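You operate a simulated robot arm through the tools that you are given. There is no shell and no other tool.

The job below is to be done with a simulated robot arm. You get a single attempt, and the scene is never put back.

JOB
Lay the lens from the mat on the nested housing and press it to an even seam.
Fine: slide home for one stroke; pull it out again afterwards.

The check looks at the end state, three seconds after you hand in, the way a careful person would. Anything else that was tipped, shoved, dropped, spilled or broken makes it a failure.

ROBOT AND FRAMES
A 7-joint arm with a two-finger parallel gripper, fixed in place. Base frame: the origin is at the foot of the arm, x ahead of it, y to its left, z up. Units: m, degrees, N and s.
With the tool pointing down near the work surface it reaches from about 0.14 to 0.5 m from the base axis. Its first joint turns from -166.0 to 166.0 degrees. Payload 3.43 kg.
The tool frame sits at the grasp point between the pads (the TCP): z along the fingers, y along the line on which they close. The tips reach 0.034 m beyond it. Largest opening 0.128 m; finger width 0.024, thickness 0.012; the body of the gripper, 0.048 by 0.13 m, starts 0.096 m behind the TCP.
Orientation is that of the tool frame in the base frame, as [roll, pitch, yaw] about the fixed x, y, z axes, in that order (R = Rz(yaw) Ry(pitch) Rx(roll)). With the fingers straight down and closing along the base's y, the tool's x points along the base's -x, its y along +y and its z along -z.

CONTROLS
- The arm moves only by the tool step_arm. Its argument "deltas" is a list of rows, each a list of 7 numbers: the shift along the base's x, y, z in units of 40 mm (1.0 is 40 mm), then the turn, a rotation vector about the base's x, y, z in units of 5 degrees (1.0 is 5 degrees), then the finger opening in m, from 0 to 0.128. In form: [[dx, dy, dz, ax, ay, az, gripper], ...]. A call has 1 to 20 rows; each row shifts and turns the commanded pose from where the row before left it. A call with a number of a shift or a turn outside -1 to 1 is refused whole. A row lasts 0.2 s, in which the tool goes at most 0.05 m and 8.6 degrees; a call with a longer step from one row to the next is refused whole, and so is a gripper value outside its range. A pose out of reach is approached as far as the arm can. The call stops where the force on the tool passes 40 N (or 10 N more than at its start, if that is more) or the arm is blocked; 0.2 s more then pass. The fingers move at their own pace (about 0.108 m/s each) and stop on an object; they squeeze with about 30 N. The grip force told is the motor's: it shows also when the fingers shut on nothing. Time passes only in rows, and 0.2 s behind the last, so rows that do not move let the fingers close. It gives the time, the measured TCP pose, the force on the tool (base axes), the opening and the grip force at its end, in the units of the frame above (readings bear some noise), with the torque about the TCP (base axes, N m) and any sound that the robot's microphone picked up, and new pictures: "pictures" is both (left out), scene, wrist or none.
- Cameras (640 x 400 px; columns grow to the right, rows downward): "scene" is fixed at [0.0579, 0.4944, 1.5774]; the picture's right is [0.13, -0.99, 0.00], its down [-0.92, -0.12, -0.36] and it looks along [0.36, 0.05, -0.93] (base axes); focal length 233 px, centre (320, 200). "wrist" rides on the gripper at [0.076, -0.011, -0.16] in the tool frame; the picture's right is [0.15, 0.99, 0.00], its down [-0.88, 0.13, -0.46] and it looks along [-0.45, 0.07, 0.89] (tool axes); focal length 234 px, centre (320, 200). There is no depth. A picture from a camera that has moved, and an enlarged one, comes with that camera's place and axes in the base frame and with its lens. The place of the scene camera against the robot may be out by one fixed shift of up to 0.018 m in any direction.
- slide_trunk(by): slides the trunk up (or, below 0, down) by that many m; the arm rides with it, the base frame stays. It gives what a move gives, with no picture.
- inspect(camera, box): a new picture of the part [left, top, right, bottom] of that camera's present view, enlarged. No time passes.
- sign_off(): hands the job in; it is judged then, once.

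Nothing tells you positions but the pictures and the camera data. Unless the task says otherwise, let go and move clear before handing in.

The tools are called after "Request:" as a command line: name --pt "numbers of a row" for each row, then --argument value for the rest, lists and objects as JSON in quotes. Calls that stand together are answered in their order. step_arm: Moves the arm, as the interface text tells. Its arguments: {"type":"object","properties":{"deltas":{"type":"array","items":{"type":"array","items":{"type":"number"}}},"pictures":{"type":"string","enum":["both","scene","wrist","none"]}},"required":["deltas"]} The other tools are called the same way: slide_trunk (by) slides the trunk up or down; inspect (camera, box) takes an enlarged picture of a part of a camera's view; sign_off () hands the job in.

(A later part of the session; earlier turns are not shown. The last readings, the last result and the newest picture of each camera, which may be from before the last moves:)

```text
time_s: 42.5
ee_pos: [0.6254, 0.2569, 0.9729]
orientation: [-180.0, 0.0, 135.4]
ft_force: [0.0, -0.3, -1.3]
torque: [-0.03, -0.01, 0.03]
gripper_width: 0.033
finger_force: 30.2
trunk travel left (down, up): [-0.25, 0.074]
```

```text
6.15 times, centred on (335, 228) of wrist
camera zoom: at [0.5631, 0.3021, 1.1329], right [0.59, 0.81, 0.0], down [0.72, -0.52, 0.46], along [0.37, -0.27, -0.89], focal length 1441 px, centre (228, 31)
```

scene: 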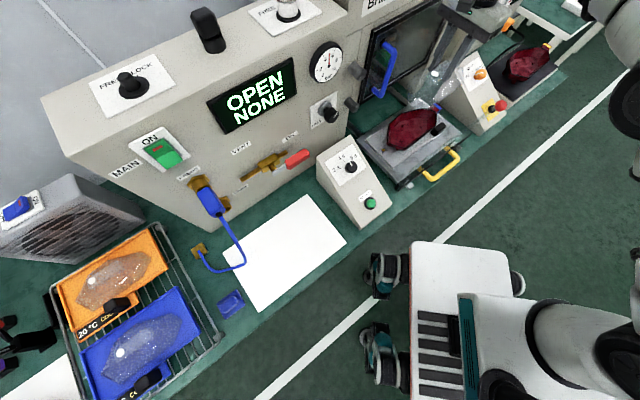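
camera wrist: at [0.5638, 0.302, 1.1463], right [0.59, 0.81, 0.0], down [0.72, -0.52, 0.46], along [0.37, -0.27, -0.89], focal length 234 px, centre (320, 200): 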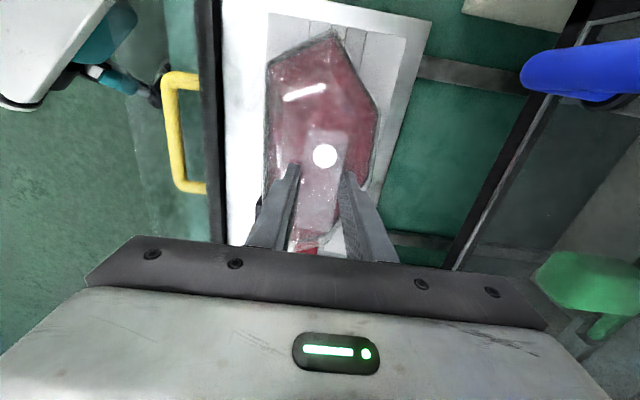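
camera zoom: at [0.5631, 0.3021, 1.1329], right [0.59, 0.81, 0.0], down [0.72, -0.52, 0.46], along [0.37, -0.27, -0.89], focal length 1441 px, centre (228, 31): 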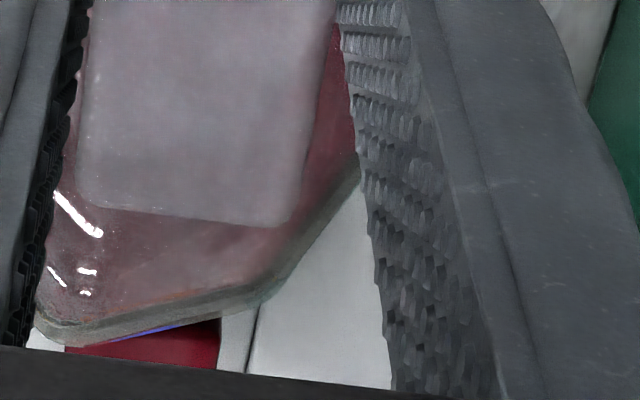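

Request:
step_arm --pt "0 0 -0.1 0 0 0 0.02" --pt "0 0 0 0 0 0 0.02" --pictures "none"

Request:
inspect --camera "scene" --box '[380, 115, 420, 150]'

Request:
inspect --camera "scene" --box '[395, 90, 455, 140]'

Request:
inspect --camera "wrist" --box '[240, 0, 400, 130]'

```text
time_s: 43.1
ee_pos: [0.6255, 0.2582, 0.9698]
orientation: [-179.8, -0.1, 135.4]
ft_force: [-0.1, -0.8, -1.3]
torque: [0.01, 0.0, -0.01]
gripper_width: 0.0329
finger_force: 30.1
trunk travel left (down, up): [-0.25, 0.074]
```

```text
11.43 times, centred on (400, 132) of scene
camera zoom: at [0.0579, 0.4944, 1.5774], right [0.13, -0.99, 0.0], down [-0.92, -0.12, -0.36], along [0.36, 0.05, -0.93], focal length 2664 px, centre (-594, 971)
```

zoom: 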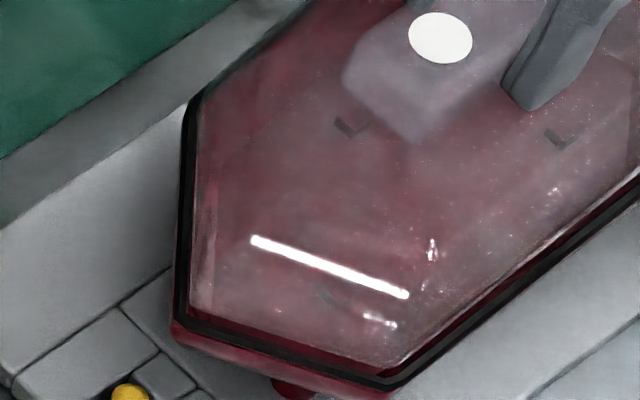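

```text
8.00 times, centred on (425, 115) of scene
camera zoom: at [0.0579, 0.4944, 1.5774], right [0.13, -0.99, 0.0], down [-0.92, -0.12, -0.36], along [0.36, 0.05, -0.93], focal length 1865 px, centre (-520, 880)
```

zoom: 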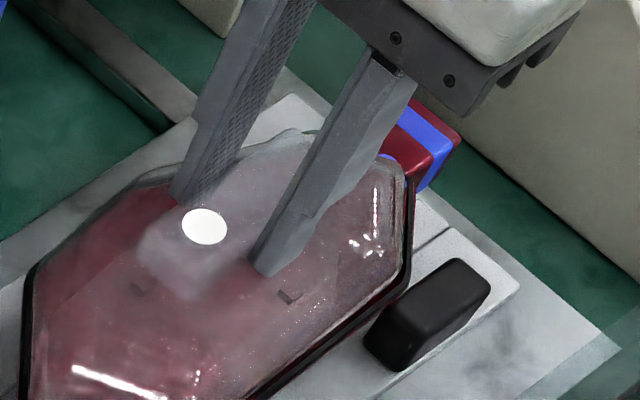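

```text
3.08 times, centred on (320, 65) of wrist
camera zoom: at [0.5629, 0.3022, 1.1289], right [0.59, 0.81, 0.0], down [0.72, -0.52, 0.46], along [0.37, -0.27, -0.89], focal length 720 px, centre (320, 615)
```

zoom: 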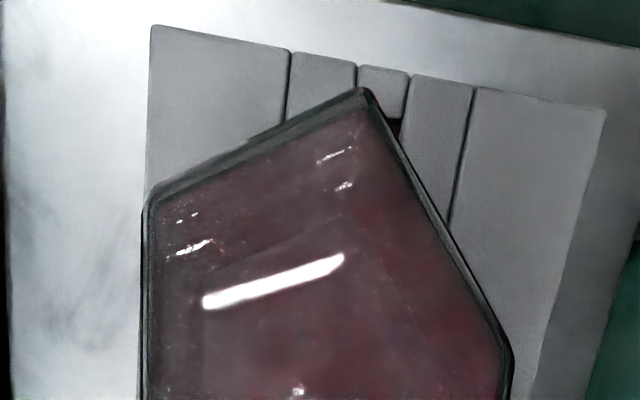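

Request:
step_arm --pt "0 0 -0.08 0 0 0 0.02" --pt "0 0 0 0 0 0 0.02" --pictures "none"

Request:
inspect --camera "scene" --box '[380, 115, 420, 150]'

Request:
inspect --camera "scene" --box '[410, 95, 450, 130]'

Request:
inspect --camera "wrist" --box '[255, 15, 385, 102]'

Request:
inspect --camera "wrist" --box '[255, 90, 385, 177]'

Request:
inspect --camera "wrist" --box '[285, 195, 385, 260]'

```text
time_s: 43.7
ee_pos: [0.6249, 0.2579, 0.967]
orientation: [-180.0, 0.0, 135.4]
ft_force: [-0.8, 1.3, -0.6]
torque: [-0.01, 0.0, 0.02]
gripper_width: 0.0332
finger_force: 30.2
trunk travel left (down, up): [-0.25, 0.074]
```

```text
11.43 times, centred on (400, 132) of scene
camera zoom: at [0.0579, 0.4944, 1.5774], right [0.13, -0.99, 0.0], down [-0.92, -0.12, -0.36], along [0.36, 0.05, -0.93], focal length 2664 px, centre (-594, 971)
```

zoom: 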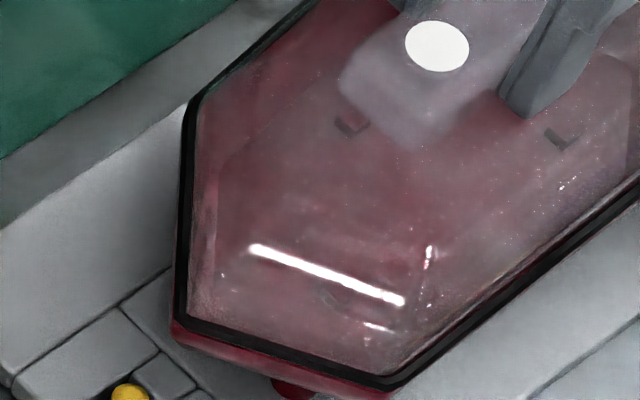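

```text
11.43 times, centred on (430, 112) of scene
camera zoom: at [0.0579, 0.4944, 1.5774], right [0.13, -0.99, 0.0], down [-0.92, -0.12, -0.36], along [0.36, 0.05, -0.93], focal length 2664 px, centre (-937, 1200)
```

zoom: 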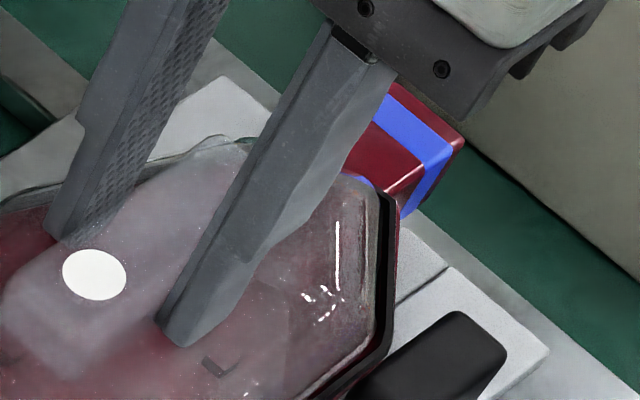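

```text
4.60 times, centred on (320, 58) of wrist
camera zoom: at [0.5629, 0.302, 1.1256], right [0.59, 0.81, 0.0], down [0.72, -0.52, 0.46], along [0.37, -0.27, -0.89], focal length 1077 px, centre (320, 851)
```

zoom: 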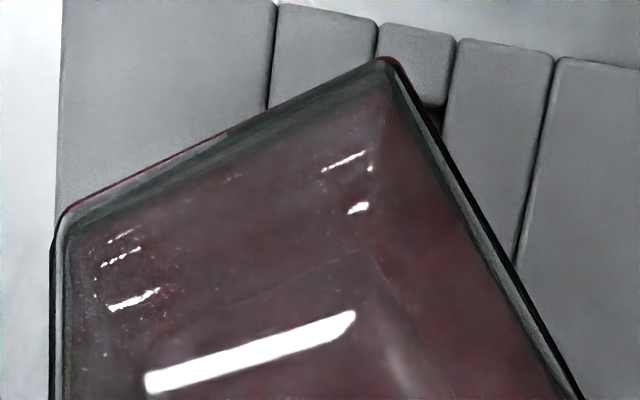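

```text
4.60 times, centred on (320, 134) of wrist
camera zoom: at [0.5629, 0.302, 1.1256], right [0.59, 0.81, 0.0], down [0.72, -0.52, 0.46], along [0.37, -0.27, -0.89], focal length 1077 px, centre (320, 506)
```

zoom: 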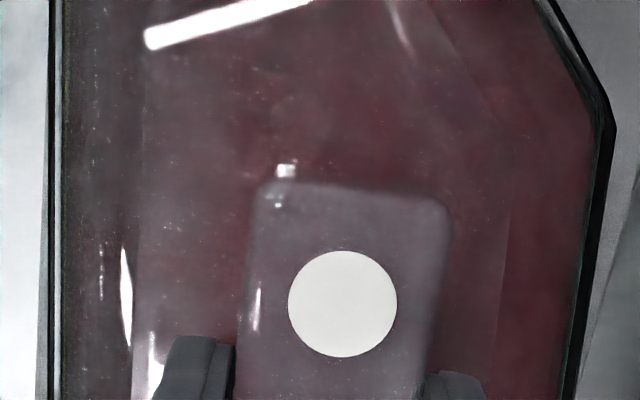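

```text
6.15 times, centred on (335, 228) of wrist
camera zoom: at [0.5629, 0.302, 1.1256], right [0.59, 0.81, 0.0], down [0.72, -0.52, 0.46], along [0.37, -0.27, -0.89], focal length 1441 px, centre (228, 31)
```

zoom: 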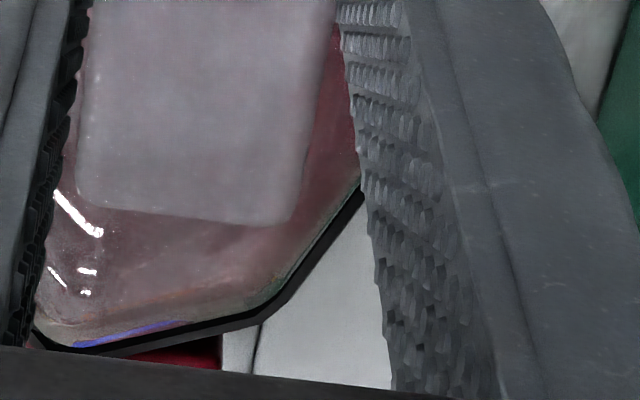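

Now the black seal shows outside the lens all round, but with more margin at the far end than the near end. I'll shift the lens about 2 mm along its length to centre it and go on down.

Request:
step_arm --pt "0.04 -0.03 0 0 0 0 0.02" --pt "0 0 -0.05 0 0 0 0.02" --pt "0 0 0 0 0 0 0.02" --pictures "none"

Request:
inspect --camera "scene" --box '[380, 115, 420, 150]'

Request:
inspect --camera "scene" --box '[410, 95, 450, 130]'

Request:
inspect --camera "wrist" --box '[255, 15, 385, 102]'

Request:
inspect --camera "wrist" --box '[255, 90, 385, 177]'

Request:
inspect --camera "wrist" --box '[285, 195, 385, 260]'

```text
time_s: 44.5
ee_pos: [0.6262, 0.2569, 0.9631]
orientation: [-180.0, 0.0, 135.4]
ft_force: [1.0, 0.0, 0.0]
torque: [-0.01, 0.04, 0.0]
gripper_width: 0.0332
finger_force: 29.8
trunk travel left (down, up): [-0.25, 0.074]
```

```text
11.43 times, centred on (400, 132) of scene
camera zoom: at [0.0579, 0.4944, 1.5774], right [0.13, -0.99, 0.0], down [-0.92, -0.12, -0.36], along [0.36, 0.05, -0.93], focal length 2664 px, centre (-594, 971)
```

zoom: 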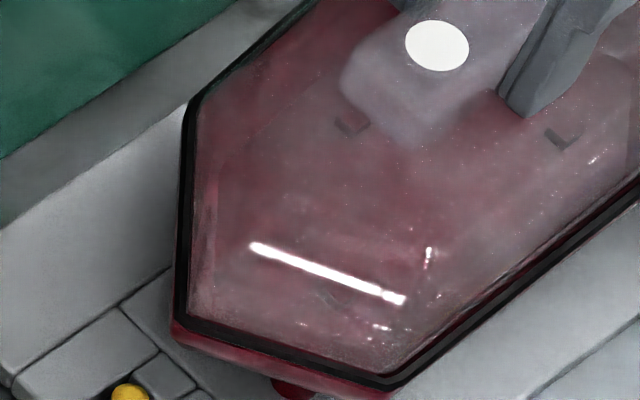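

```text
11.43 times, centred on (430, 112) of scene
camera zoom: at [0.0579, 0.4944, 1.5774], right [0.13, -0.99, 0.0], down [-0.92, -0.12, -0.36], along [0.36, 0.05, -0.93], focal length 2664 px, centre (-937, 1200)
```

zoom: 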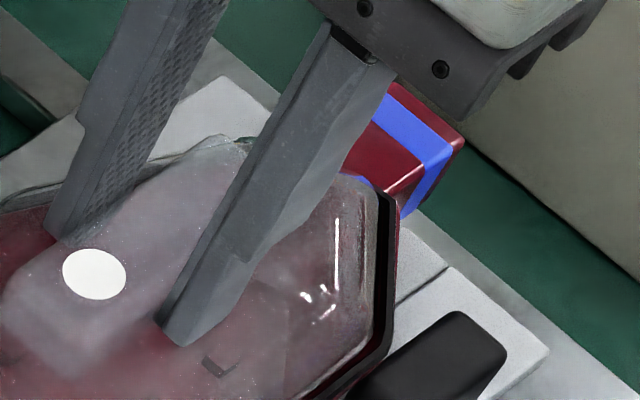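

```text
4.60 times, centred on (320, 58) of wrist
camera zoom: at [0.5645, 0.3013, 1.1239], right [0.59, 0.81, 0.0], down [0.72, -0.52, 0.46], along [0.37, -0.27, -0.89], focal length 1077 px, centre (320, 851)
```

zoom: 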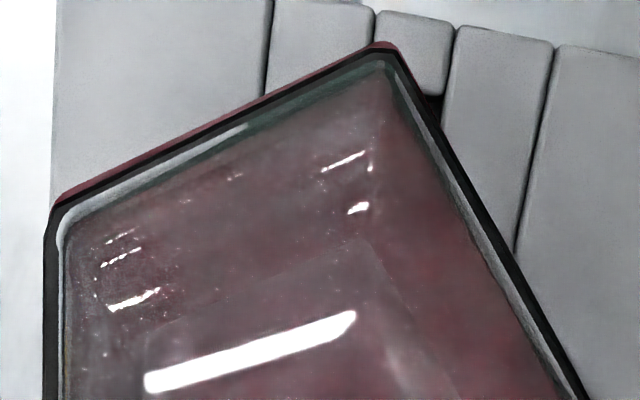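

```text
4.60 times, centred on (320, 134) of wrist
camera zoom: at [0.5645, 0.3013, 1.1239], right [0.59, 0.81, 0.0], down [0.72, -0.52, 0.46], along [0.37, -0.27, -0.89], focal length 1077 px, centre (320, 506)
```

zoom: 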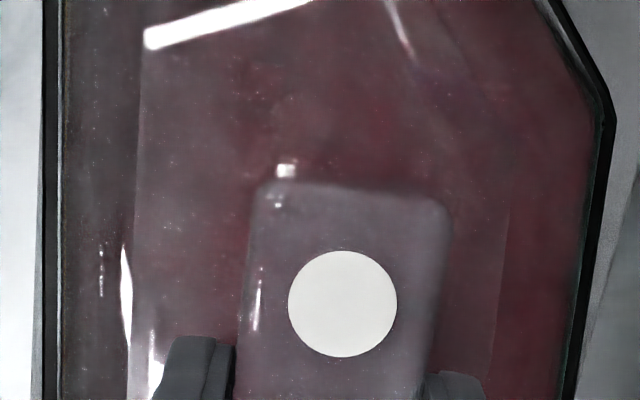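

```text
6.15 times, centred on (335, 228) of wrist
camera zoom: at [0.5645, 0.3013, 1.1239], right [0.59, 0.81, 0.0], down [0.72, -0.52, 0.46], along [0.37, -0.27, -0.89], focal length 1441 px, centre (228, 31)
```

zoom: 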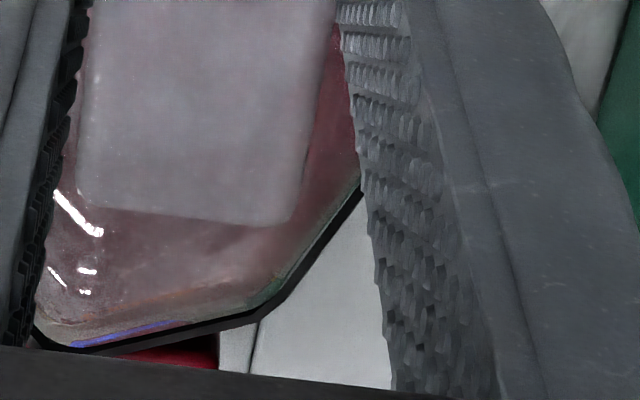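

Request:
step_arm --pt "0.012 -0.021 0.02 0 0 0 0.02" --pt "0 0 -0.04 0 0 0 0.02" --pt "0 0 0 0 0 0 0.02" --pictures "none"

Request:
step_arm --pt "0 0 -0.04 0 0 0 0.02" --pt "0 0 0 0 0 0 0.02" --pictures "none"

Request:
inspect --camera "wrist" --box '[255, 15, 385, 102]'

Request:
inspect --camera "wrist" --box '[255, 90, 385, 177]'

Request:
inspect --camera "wrist" --box '[285, 195, 385, 260]'

Request:
inspect --camera "scene" --box '[380, 95, 450, 150]'

```text
time_s: 45.3
ee_pos: [0.6282, 0.2572, 0.9632]
orientation: [-179.9, -0.1, 135.4]
ft_force: [0.1, -0.5, -1.1]
torque: [-0.01, 0.01, 0.03]
gripper_width: 0.033
finger_force: 29.5
trunk travel left (down, up): [-0.25, 0.074]
```

```text
time_s: 45.9
ee_pos: [0.6273, 0.255, 0.961]
orientation: [-179.9, 0.0, 135.4]
ft_force: [0.1, -1.4, -0.1]
torque: [-0.01, 0.0, 0.03]
gripper_width: 0.0332
finger_force: 29.8
trunk travel left (down, up): [-0.25, 0.074]
```

```text
4.60 times, centred on (320, 58) of wrist
camera zoom: at [0.565, 0.3004, 1.1213], right [0.59, 0.81, 0.0], down [0.72, -0.52, 0.46], along [0.37, -0.27, -0.89], focal length 1077 px, centre (320, 851)
```

zoom: 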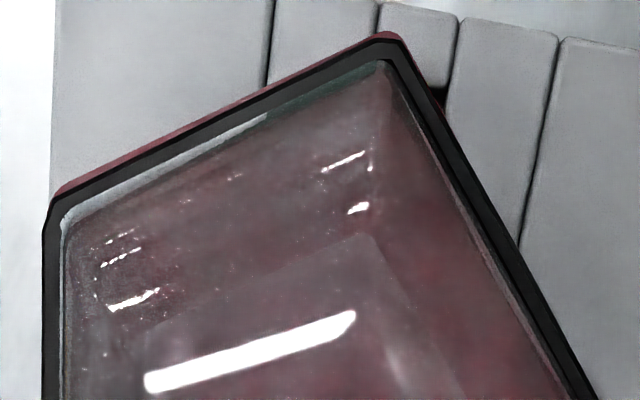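

```text
4.60 times, centred on (320, 134) of wrist
camera zoom: at [0.565, 0.3004, 1.1213], right [0.59, 0.81, 0.0], down [0.72, -0.52, 0.46], along [0.37, -0.27, -0.89], focal length 1077 px, centre (320, 506)
```

zoom: 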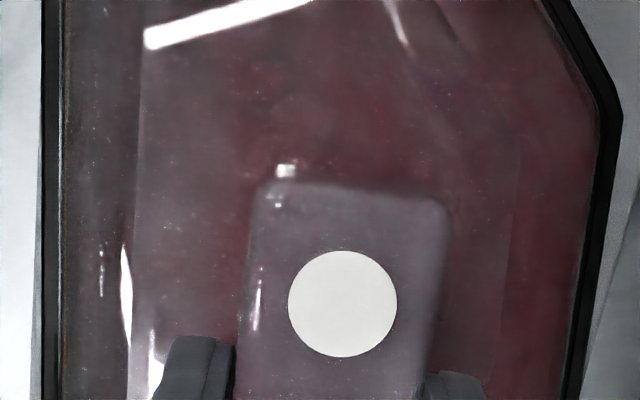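

```text
6.15 times, centred on (335, 228) of wrist
camera zoom: at [0.565, 0.3004, 1.1213], right [0.59, 0.81, 0.0], down [0.72, -0.52, 0.46], along [0.37, -0.27, -0.89], focal length 1441 px, centre (228, 31)
```

zoom: 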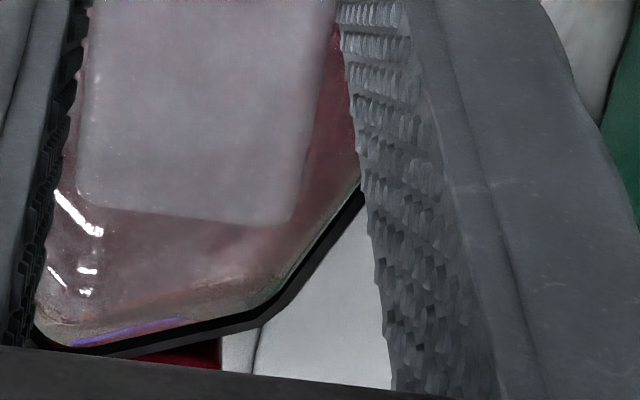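

```text
7.27 times, centred on (415, 122) of scene
camera zoom: at [0.0579, 0.4944, 1.5774], right [0.13, -0.99, 0.0], down [-0.92, -0.12, -0.36], along [0.36, 0.05, -0.93], focal length 1695 px, centre (-371, 764)
```

zoom: 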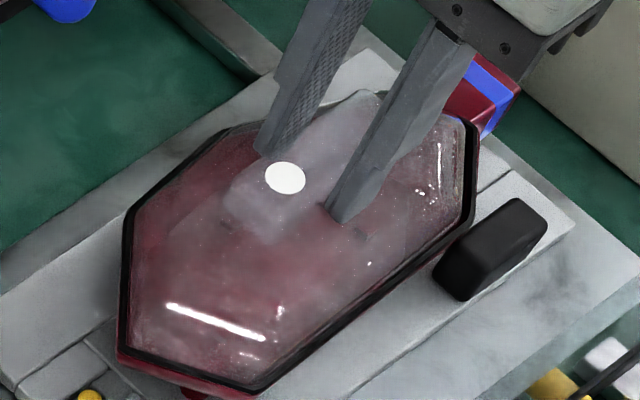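

The black seal now shows evenly all around the lens. I'll keep lowering in ~1.5 mm steps until I feel contact.

Request:
step_arm --pt "0 0 -0.04 0 0 0 0.02" --pt "0 0 0 0 0 0 0.02" --pictures "none"

Request:
step_arm --pt "0 0 -0.04 0 0 0 0.02" --pt "0 0 0 0 0 0 0.02" --pictures "none"

Request:
inspect --camera "wrist" --box '[255, 15, 385, 102]'

Request:
inspect --camera "wrist" --box '[285, 195, 385, 260]'

Request:
inspect --camera "scene" --box '[380, 95, 450, 150]'

```text
time_s: 46.5
ee_pos: [0.6276, 0.2564, 0.9608]
orientation: [-179.9, 0.1, 135.4]
ft_force: [-0.2, 0.3, -1.0]
torque: [0.01, -0.02, 0.03]
gripper_width: 0.0332
finger_force: 30.0
trunk travel left (down, up): [-0.25, 0.074]
```

```text
time_s: 47.1
ee_pos: [0.6267, 0.2563, 0.9602]
orientation: [-179.9, 0.0, 135.4]
ft_force: [1.9, -1.4, 0.6]
torque: [0.09, 0.05, -0.01]
gripper_width: 0.0332
finger_force: 29.8
trunk travel left (down, up): [-0.25, 0.074]
```

```text
4.60 times, centred on (320, 58) of wrist
camera zoom: at [0.5652, 0.3001, 1.1184], right [0.59, 0.81, 0.0], down [0.72, -0.52, 0.46], along [0.37, -0.27, -0.89], focal length 1077 px, centre (320, 851)
```

zoom: 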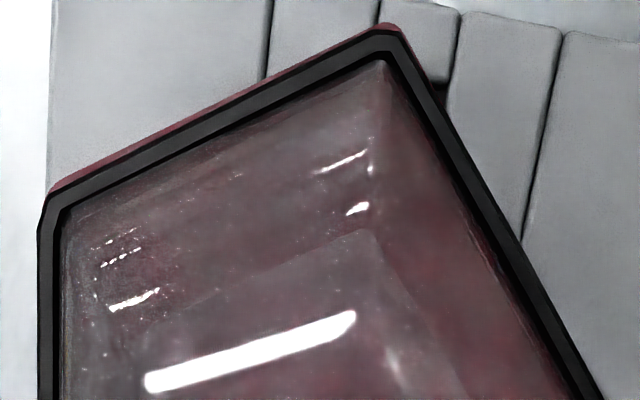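

```text
6.15 times, centred on (335, 228) of wrist
camera zoom: at [0.5652, 0.3001, 1.1184], right [0.59, 0.81, 0.0], down [0.72, -0.52, 0.46], along [0.37, -0.27, -0.89], focal length 1441 px, centre (228, 31)
```

zoom: 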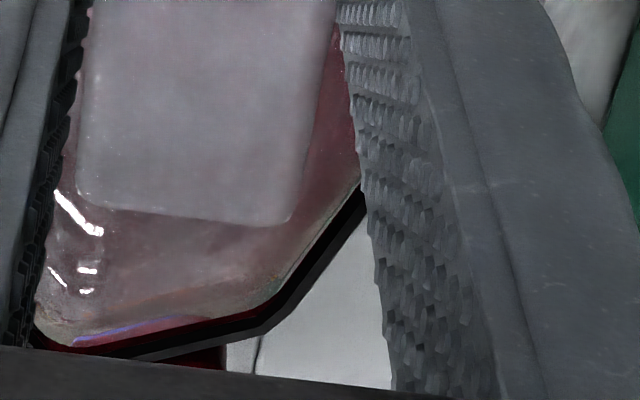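

```text
7.27 times, centred on (415, 122) of scene
camera zoom: at [0.0579, 0.4944, 1.5774], right [0.13, -0.99, 0.0], down [-0.92, -0.12, -0.36], along [0.36, 0.05, -0.93], focal length 1695 px, centre (-371, 764)
```

zoom: 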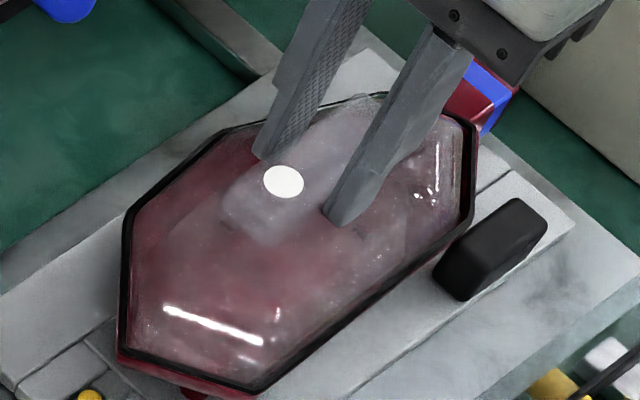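

Request:
inspect --camera "wrist" --box '[258, 50, 290, 70]'

Request:
inspect --camera "wrist" --box '[365, 100, 397, 120]'

Request:
inspect --camera "wrist" --box '[318, 15, 350, 35]'

Request:
inspect --camera "wrist" --box '[300, 235, 332, 255]'

Request:
inspect --camera "scene" --box '[382, 130, 412, 150]'

Request:
inspect --camera "scene" --box '[520, 60, 550, 80]'

```text
16.00 times, centred on (274, 60) of wrist
camera zoom: at [0.5652, 0.3001, 1.1184], right [0.59, 0.81, 0.0], down [0.72, -0.52, 0.46], along [0.37, -0.27, -0.89], focal length 3747 px, centre (1056, 2440)
```

zoom: 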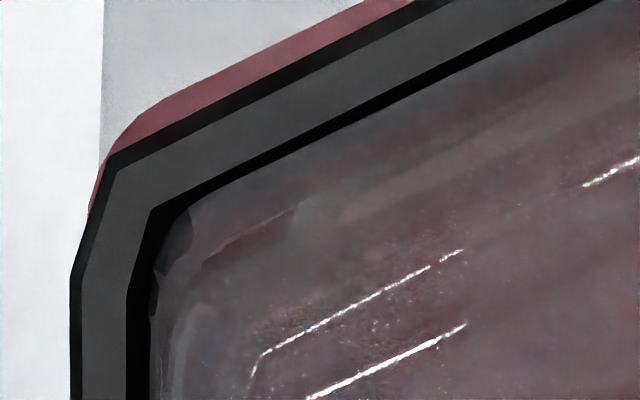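

```text
16.00 times, centred on (381, 110) of wrist
camera zoom: at [0.5652, 0.3001, 1.1184], right [0.59, 0.81, 0.0], down [0.72, -0.52, 0.46], along [0.37, -0.27, -0.89], focal length 3747 px, centre (-656, 1640)
```

zoom: 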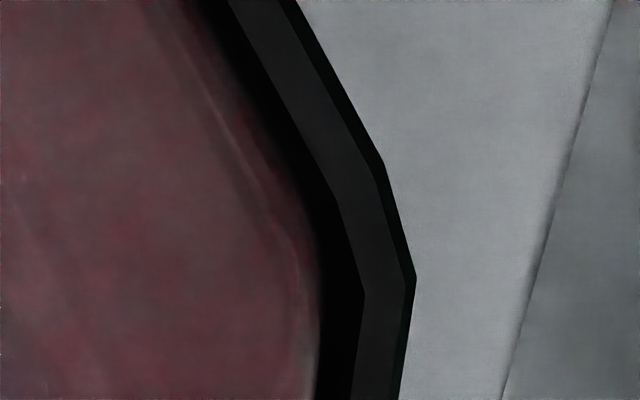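

```text
16.00 times, centred on (334, 25) of wrist
camera zoom: at [0.5652, 0.3001, 1.1184], right [0.59, 0.81, 0.0], down [0.72, -0.52, 0.46], along [0.37, -0.27, -0.89], focal length 3747 px, centre (96, 3000)
```

zoom: 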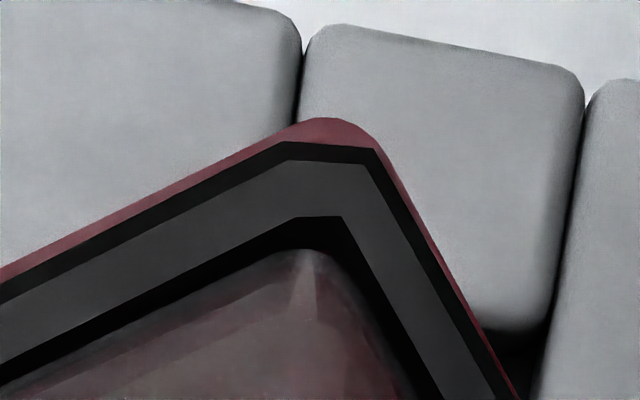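

```text
16.00 times, centred on (316, 245) of wrist
camera zoom: at [0.5652, 0.3001, 1.1184], right [0.59, 0.81, 0.0], down [0.72, -0.52, 0.46], along [0.37, -0.27, -0.89], focal length 3747 px, centre (384, -520)
```

zoom: 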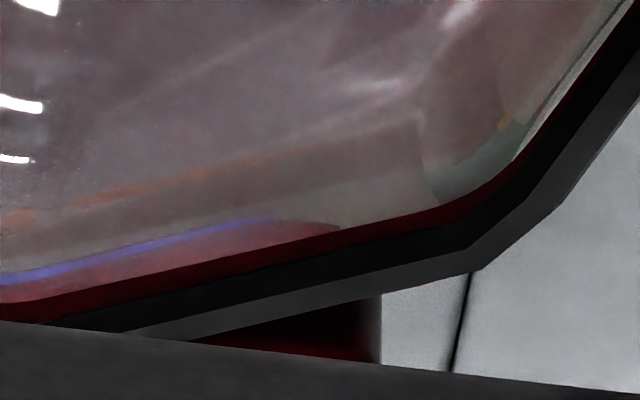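

```text
16.00 times, centred on (397, 140) of scene
camera zoom: at [0.0579, 0.4944, 1.5774], right [0.13, -0.99, 0.0], down [-0.92, -0.12, -0.36], along [0.36, 0.05, -0.93], focal length 3730 px, centre (-912, 1160)
```

zoom: 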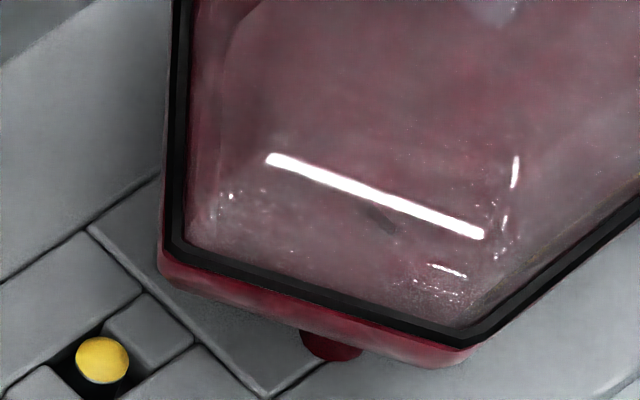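

```text
16.00 times, centred on (535, 70) of scene
camera zoom: at [0.0579, 0.4944, 1.5774], right [0.13, -0.99, 0.0], down [-0.92, -0.12, -0.36], along [0.36, 0.05, -0.93], focal length 3730 px, centre (-3120, 2280)
```

zoom: 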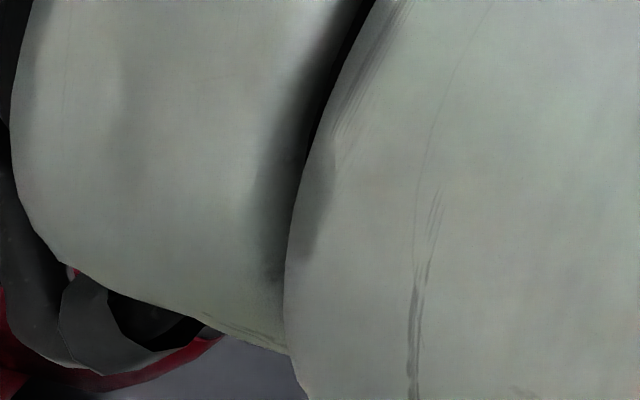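

Zoomed in, the seal is a raised bead and the lens rim is now dropping inside it, with slightly less clearance at the near end and front. I'll nudge by under a millimetre and continue down to the seat.

Request:
step_arm --pt "0.02 -0.005 0 0 0 0 0.02" --pt "0 0 -0.03 0 0 0 0.02" --pt "0 0 0 0 0 0 0.02" --pictures "none"

Request:
step_arm --pt "0 0 -0.03 0 0 0 0.02" --pt "0 0 0 0 0 0 0.02" --pictures "none"

Request:
inspect --camera "wrist" --box '[255, 10, 385, 97]'

Request:
inspect --camera "wrist" --box '[300, 235, 332, 255]'

Request:
inspect --camera "wrist" --box '[365, 100, 397, 120]'

Request:
inspect --camera "scene" --box '[380, 95, 450, 150]'

```text
time_s: 47.9
ee_pos: [0.6293, 0.2565, 0.9563]
orientation: [-179.9, 0.1, 135.5]
ft_force: [1.9, 0.4, 0.2]
torque: [0.06, 0.04, -0.03]
gripper_width: 0.0336
finger_force: 29.7
trunk travel left (down, up): [-0.25, 0.074]
```

```text
time_s: 48.5
ee_pos: [0.6289, 0.2547, 0.9566]
orientation: [180.0, 0.0, 135.4]
ft_force: [2.2, -1.5, 2.1]
torque: [0.09, 0.13, -0.01]
gripper_width: 0.0333
finger_force: 29.3
trunk travel left (down, up): [-0.25, 0.074]
```

```text
4.60 times, centred on (320, 54) of wrist
camera zoom: at [0.566, 0.2997, 1.1162], right [0.59, 0.81, 0.0], down [0.72, -0.52, 0.46], along [0.37, -0.27, -0.89], focal length 1077 px, centre (320, 874)
```

zoom: 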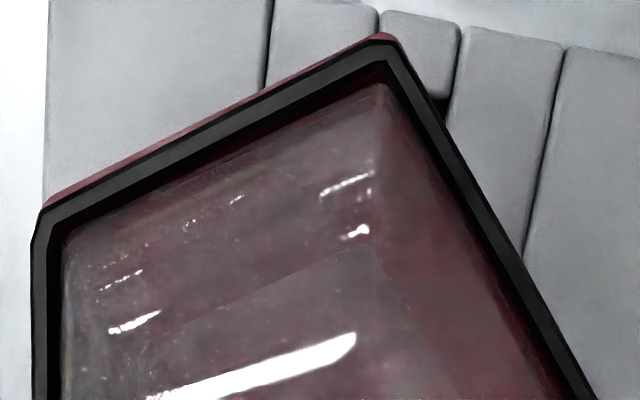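

```text
16.00 times, centred on (316, 245) of wrist
camera zoom: at [0.566, 0.2997, 1.1162], right [0.59, 0.81, 0.0], down [0.72, -0.52, 0.46], along [0.37, -0.27, -0.89], focal length 3747 px, centre (384, -520)
```

zoom: 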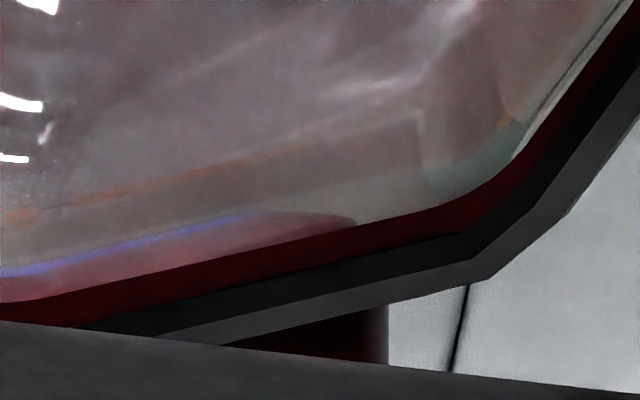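

```text
16.00 times, centred on (381, 110) of wrist
camera zoom: at [0.566, 0.2997, 1.1162], right [0.59, 0.81, 0.0], down [0.72, -0.52, 0.46], along [0.37, -0.27, -0.89], focal length 3747 px, centre (-656, 1640)
```

zoom: 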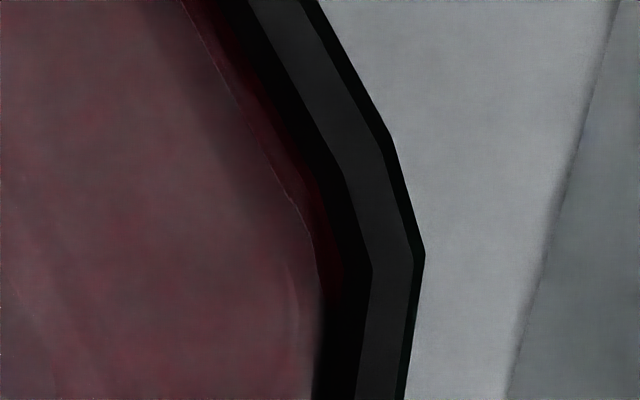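

```text
7.27 times, centred on (415, 122) of scene
camera zoom: at [0.0579, 0.4944, 1.5774], right [0.13, -0.99, 0.0], down [-0.92, -0.12, -0.36], along [0.36, 0.05, -0.93], focal length 1695 px, centre (-371, 764)
```

zoom: 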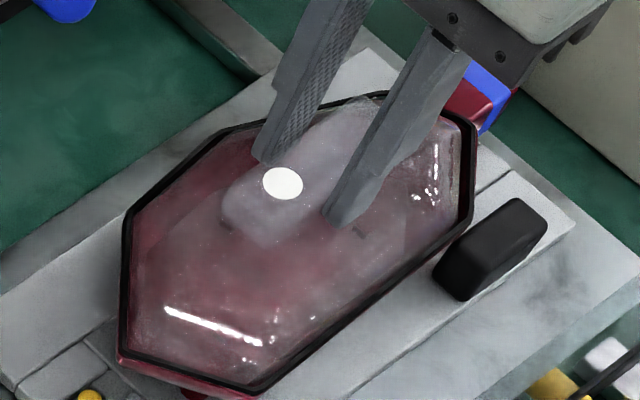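

The lens is inside the bead now and lightly touching at the near (A) end. I'll ease it a further millimetre along its length to relieve that side load, then check.

Request:
step_arm --pt "0.018 -0.018 0.02 0 0 0 0.02" --pt "0 0 0 0 0 0 0.02" --pictures "none"

Request:
inspect --camera "wrist" --box '[318, 12, 350, 32]'

Request:
inspect --camera "wrist" --box '[300, 235, 332, 255]'

Request:
inspect --camera "wrist" --box '[258, 45, 290, 65]'

Request:
inspect --camera "scene" --box '[420, 95, 450, 125]'

Request:
inspect --camera "scene" --box '[380, 100, 420, 130]'

```text
time_s: 49.1
ee_pos: [0.6286, 0.2558, 0.9571]
orientation: [-179.9, -0.1, 135.5]
ft_force: [0.1, -0.2, -1.1]
torque: [-0.02, -0.01, 0.03]
gripper_width: 0.0334
finger_force: 30.0
trunk travel left (down, up): [-0.25, 0.074]
```

```text
16.00 times, centred on (334, 22) of wrist
camera zoom: at [0.5665, 0.2994, 1.1166], right [0.59, 0.81, 0.0], down [0.72, -0.52, 0.45], along [0.37, -0.27, -0.89], focal length 3747 px, centre (96, 3048)
```

zoom: 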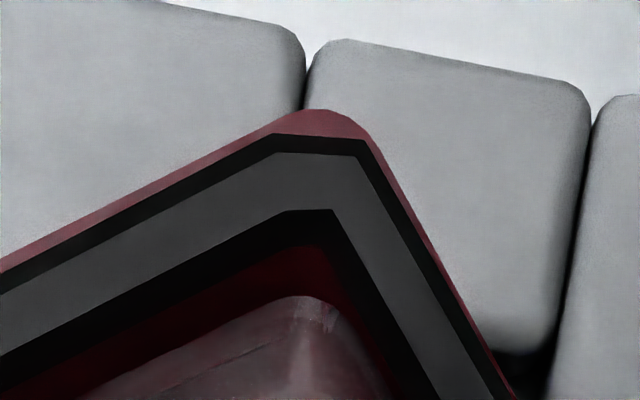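

```text
16.00 times, centred on (316, 245) of wrist
camera zoom: at [0.5665, 0.2994, 1.1166], right [0.59, 0.81, 0.0], down [0.72, -0.52, 0.45], along [0.37, -0.27, -0.89], focal length 3747 px, centre (384, -520)
```

zoom: 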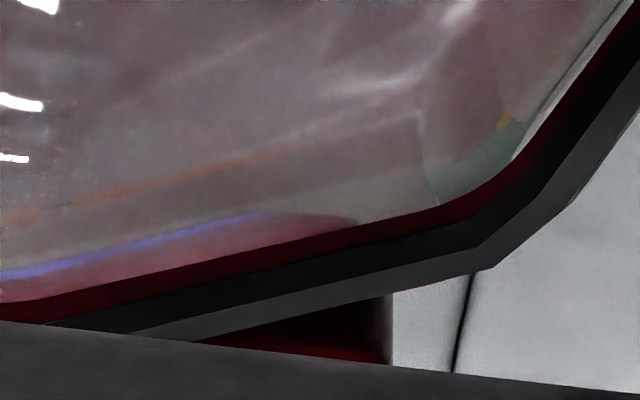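

```text
16.00 times, centred on (274, 55) of wrist
camera zoom: at [0.5665, 0.2994, 1.1166], right [0.59, 0.81, 0.0], down [0.72, -0.52, 0.45], along [0.37, -0.27, -0.89], focal length 3747 px, centre (1056, 2520)
```

zoom: 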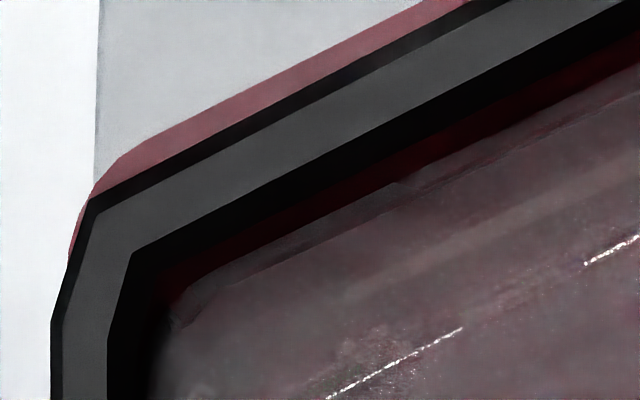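

```text
13.33 times, centred on (435, 110) of scene
camera zoom: at [0.0579, 0.4944, 1.5774], right [0.13, -0.99, 0.0], down [-0.92, -0.12, -0.36], along [0.36, 0.05, -0.93], focal length 3108 px, centre (-1213, 1400)
```

zoom: 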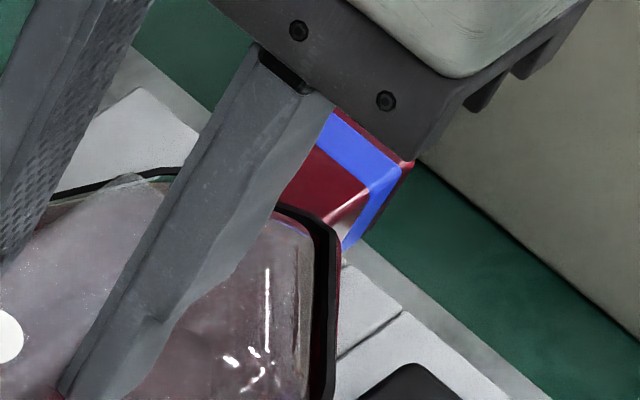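

```text
13.33 times, centred on (400, 115) of scene
camera zoom: at [0.0579, 0.4944, 1.5774], right [0.13, -0.99, 0.0], down [-0.92, -0.12, -0.36], along [0.36, 0.05, -0.93], focal length 3108 px, centre (-747, 1333)
```

zoom: 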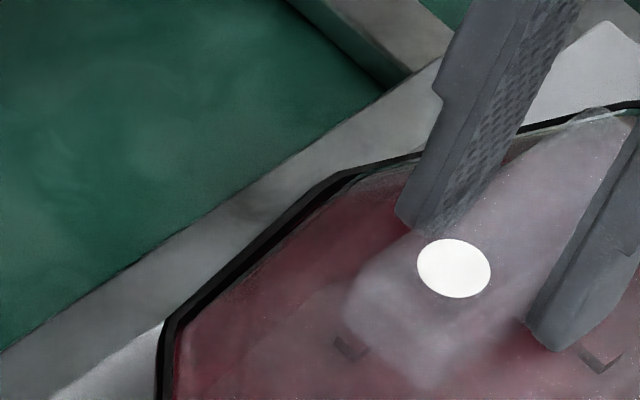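

The side load is gone and the lens hangs free, about 2 mm inside the bead with roughly even clearance. I'll continue lowering until it seats.

Request:
step_arm --pt "0 0 -0.05 0 0 0 0.02" --pt "0 0 0 0 0 0 0.02" --pictures "none"

Request:
step_arm --pt "0 0 -0.04 0 0 0 0.02" --pt "0 0 0 0 0 0 0.02" --pictures "none"

Request:
inspect --camera "wrist" --box '[255, 10, 385, 97]'

Request:
inspect --camera "wrist" --box '[255, 90, 400, 187]'

Request:
inspect --camera "wrist" --box '[300, 235, 332, 255]'

Request:
inspect --camera "scene" --box '[380, 95, 450, 150]'

```text
time_s: 49.7
ee_pos: [0.6286, 0.2549, 0.955]
orientation: [-180.0, 0.0, 135.4]
ft_force: [1.3, 0.9, 1.8]
torque: [0.08, 0.02, 0.0]
gripper_width: 0.0333
finger_force: 30.4
trunk travel left (down, up): [-0.25, 0.074]
```

```text
time_s: 50.3
ee_pos: [0.629, 0.2562, 0.9549]
orientation: [179.9, 0.0, 135.3]
ft_force: [2.4, -0.8, 8.6]
torque: [0.0, 0.05, -0.02]
gripper_width: 0.0331
finger_force: 29.7
trunk travel left (down, up): [-0.25, 0.074]
```

```text
4.60 times, centred on (320, 54) of wrist
camera zoom: at [0.5666, 0.299, 1.1146], right [0.59, 0.81, 0.0], down [0.72, -0.53, 0.46], along [0.37, -0.27, -0.89], focal length 1077 px, centre (320, 874)
```

zoom: 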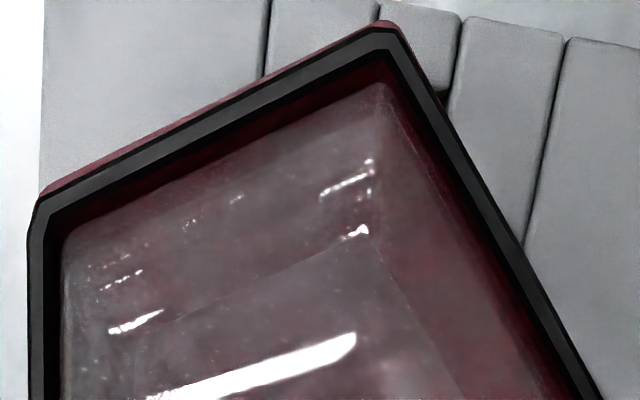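

```text
4.12 times, centred on (328, 138) of wrist
camera zoom: at [0.5666, 0.299, 1.1146], right [0.59, 0.81, 0.0], down [0.72, -0.53, 0.46], along [0.37, -0.27, -0.89], focal length 966 px, centre (289, 454)
```

zoom: 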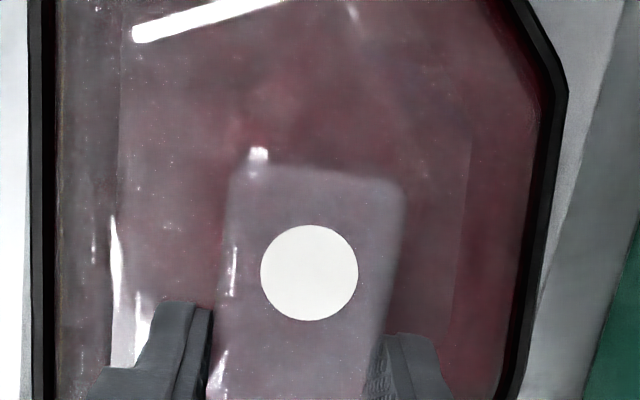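

```text
16.00 times, centred on (316, 245) of wrist
camera zoom: at [0.5666, 0.299, 1.1146], right [0.59, 0.81, 0.0], down [0.72, -0.53, 0.46], along [0.37, -0.27, -0.89], focal length 3747 px, centre (384, -520)
```

zoom: 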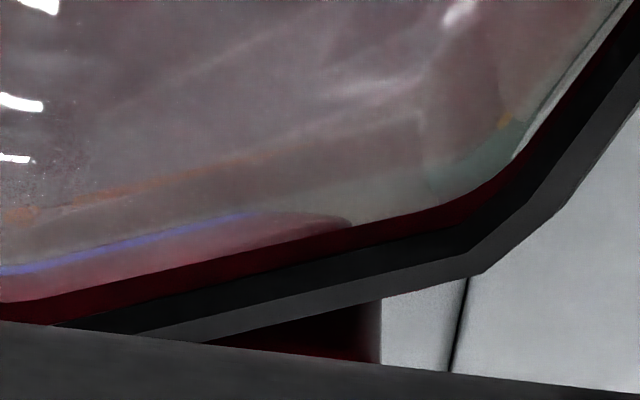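

```text
7.27 times, centred on (415, 122) of scene
camera zoom: at [0.0579, 0.4944, 1.5774], right [0.13, -0.99, 0.0], down [-0.92, -0.12, -0.36], along [0.36, 0.05, -0.93], focal length 1695 px, centre (-371, 764)
```

zoom: 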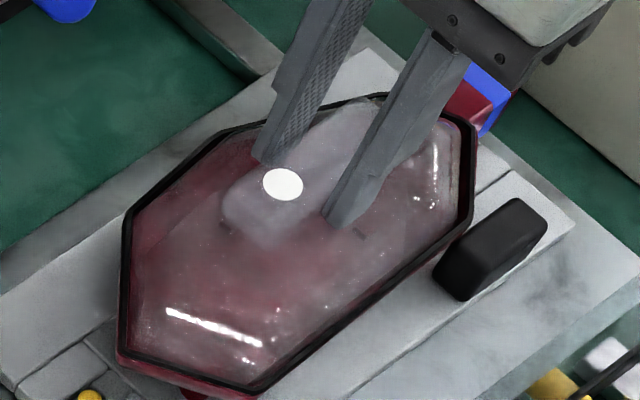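

Even contact: about 9 N up with almost no torque, so the lens is resting on its seat all around. I'll check the side clearances before letting go.

Request:
inspect --camera "wrist" --box '[255, 95, 287, 115]'

Request:
inspect --camera "wrist" --box '[362, 120, 394, 140]'

Request:
inspect --camera "wrist" --box '[318, 10, 350, 30]'

Request:
inspect --camera "wrist" --box '[255, 35, 287, 55]'

Request:
inspect --camera "wrist" --box '[350, 55, 382, 75]'

```text
16.00 times, centred on (271, 105) of wrist
camera zoom: at [0.5666, 0.299, 1.1146], right [0.59, 0.81, 0.0], down [0.72, -0.53, 0.46], along [0.37, -0.27, -0.89], focal length 3747 px, centre (1104, 1720)
```

zoom: 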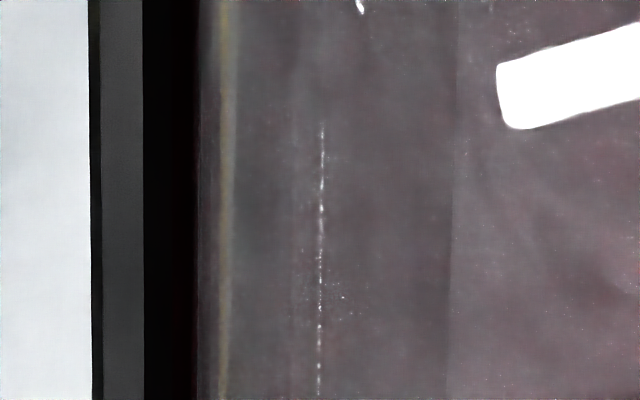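

```text
16.00 times, centred on (378, 130) of wrist
camera zoom: at [0.5666, 0.299, 1.1146], right [0.59, 0.81, 0.0], down [0.72, -0.53, 0.46], along [0.37, -0.27, -0.89], focal length 3747 px, centre (-608, 1320)
```

zoom: 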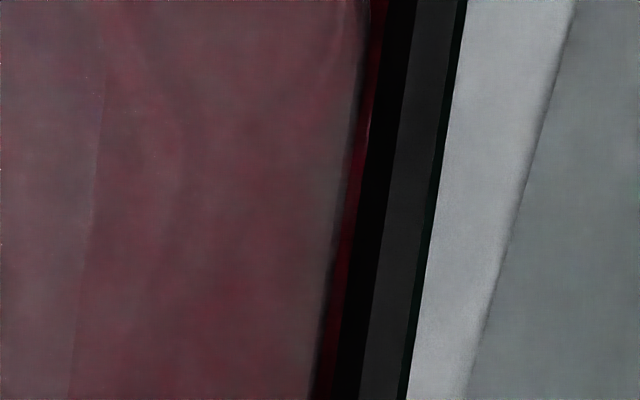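

```text
16.00 times, centred on (334, 20) of wrist
camera zoom: at [0.5666, 0.299, 1.1146], right [0.59, 0.81, 0.0], down [0.72, -0.53, 0.46], along [0.37, -0.27, -0.89], focal length 3747 px, centre (96, 3080)
```

zoom: 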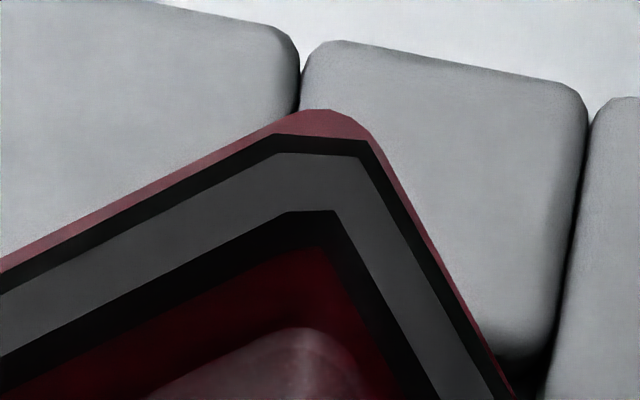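

```text
16.00 times, centred on (271, 45) of wrist
camera zoom: at [0.5666, 0.299, 1.1146], right [0.59, 0.81, 0.0], down [0.72, -0.53, 0.46], along [0.37, -0.27, -0.89], focal length 3747 px, centre (1104, 2680)
```

zoom: 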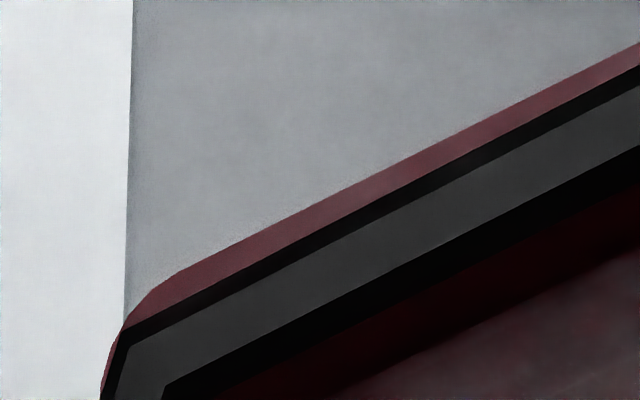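

```text
16.00 times, centred on (366, 65) of wrist
camera zoom: at [0.5666, 0.299, 1.1146], right [0.59, 0.81, 0.0], down [0.72, -0.53, 0.46], along [0.37, -0.27, -0.89], focal length 3747 px, centre (-416, 2360)
```

zoom: 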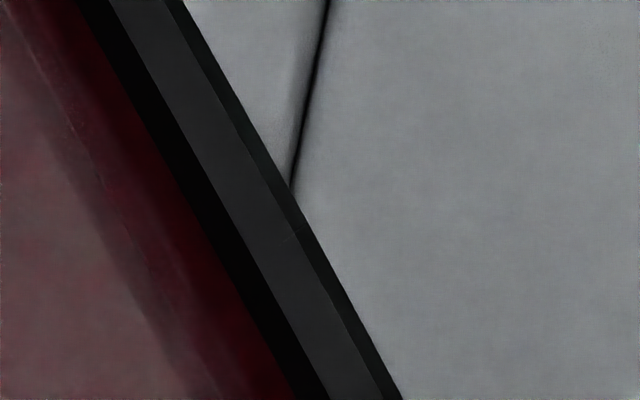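

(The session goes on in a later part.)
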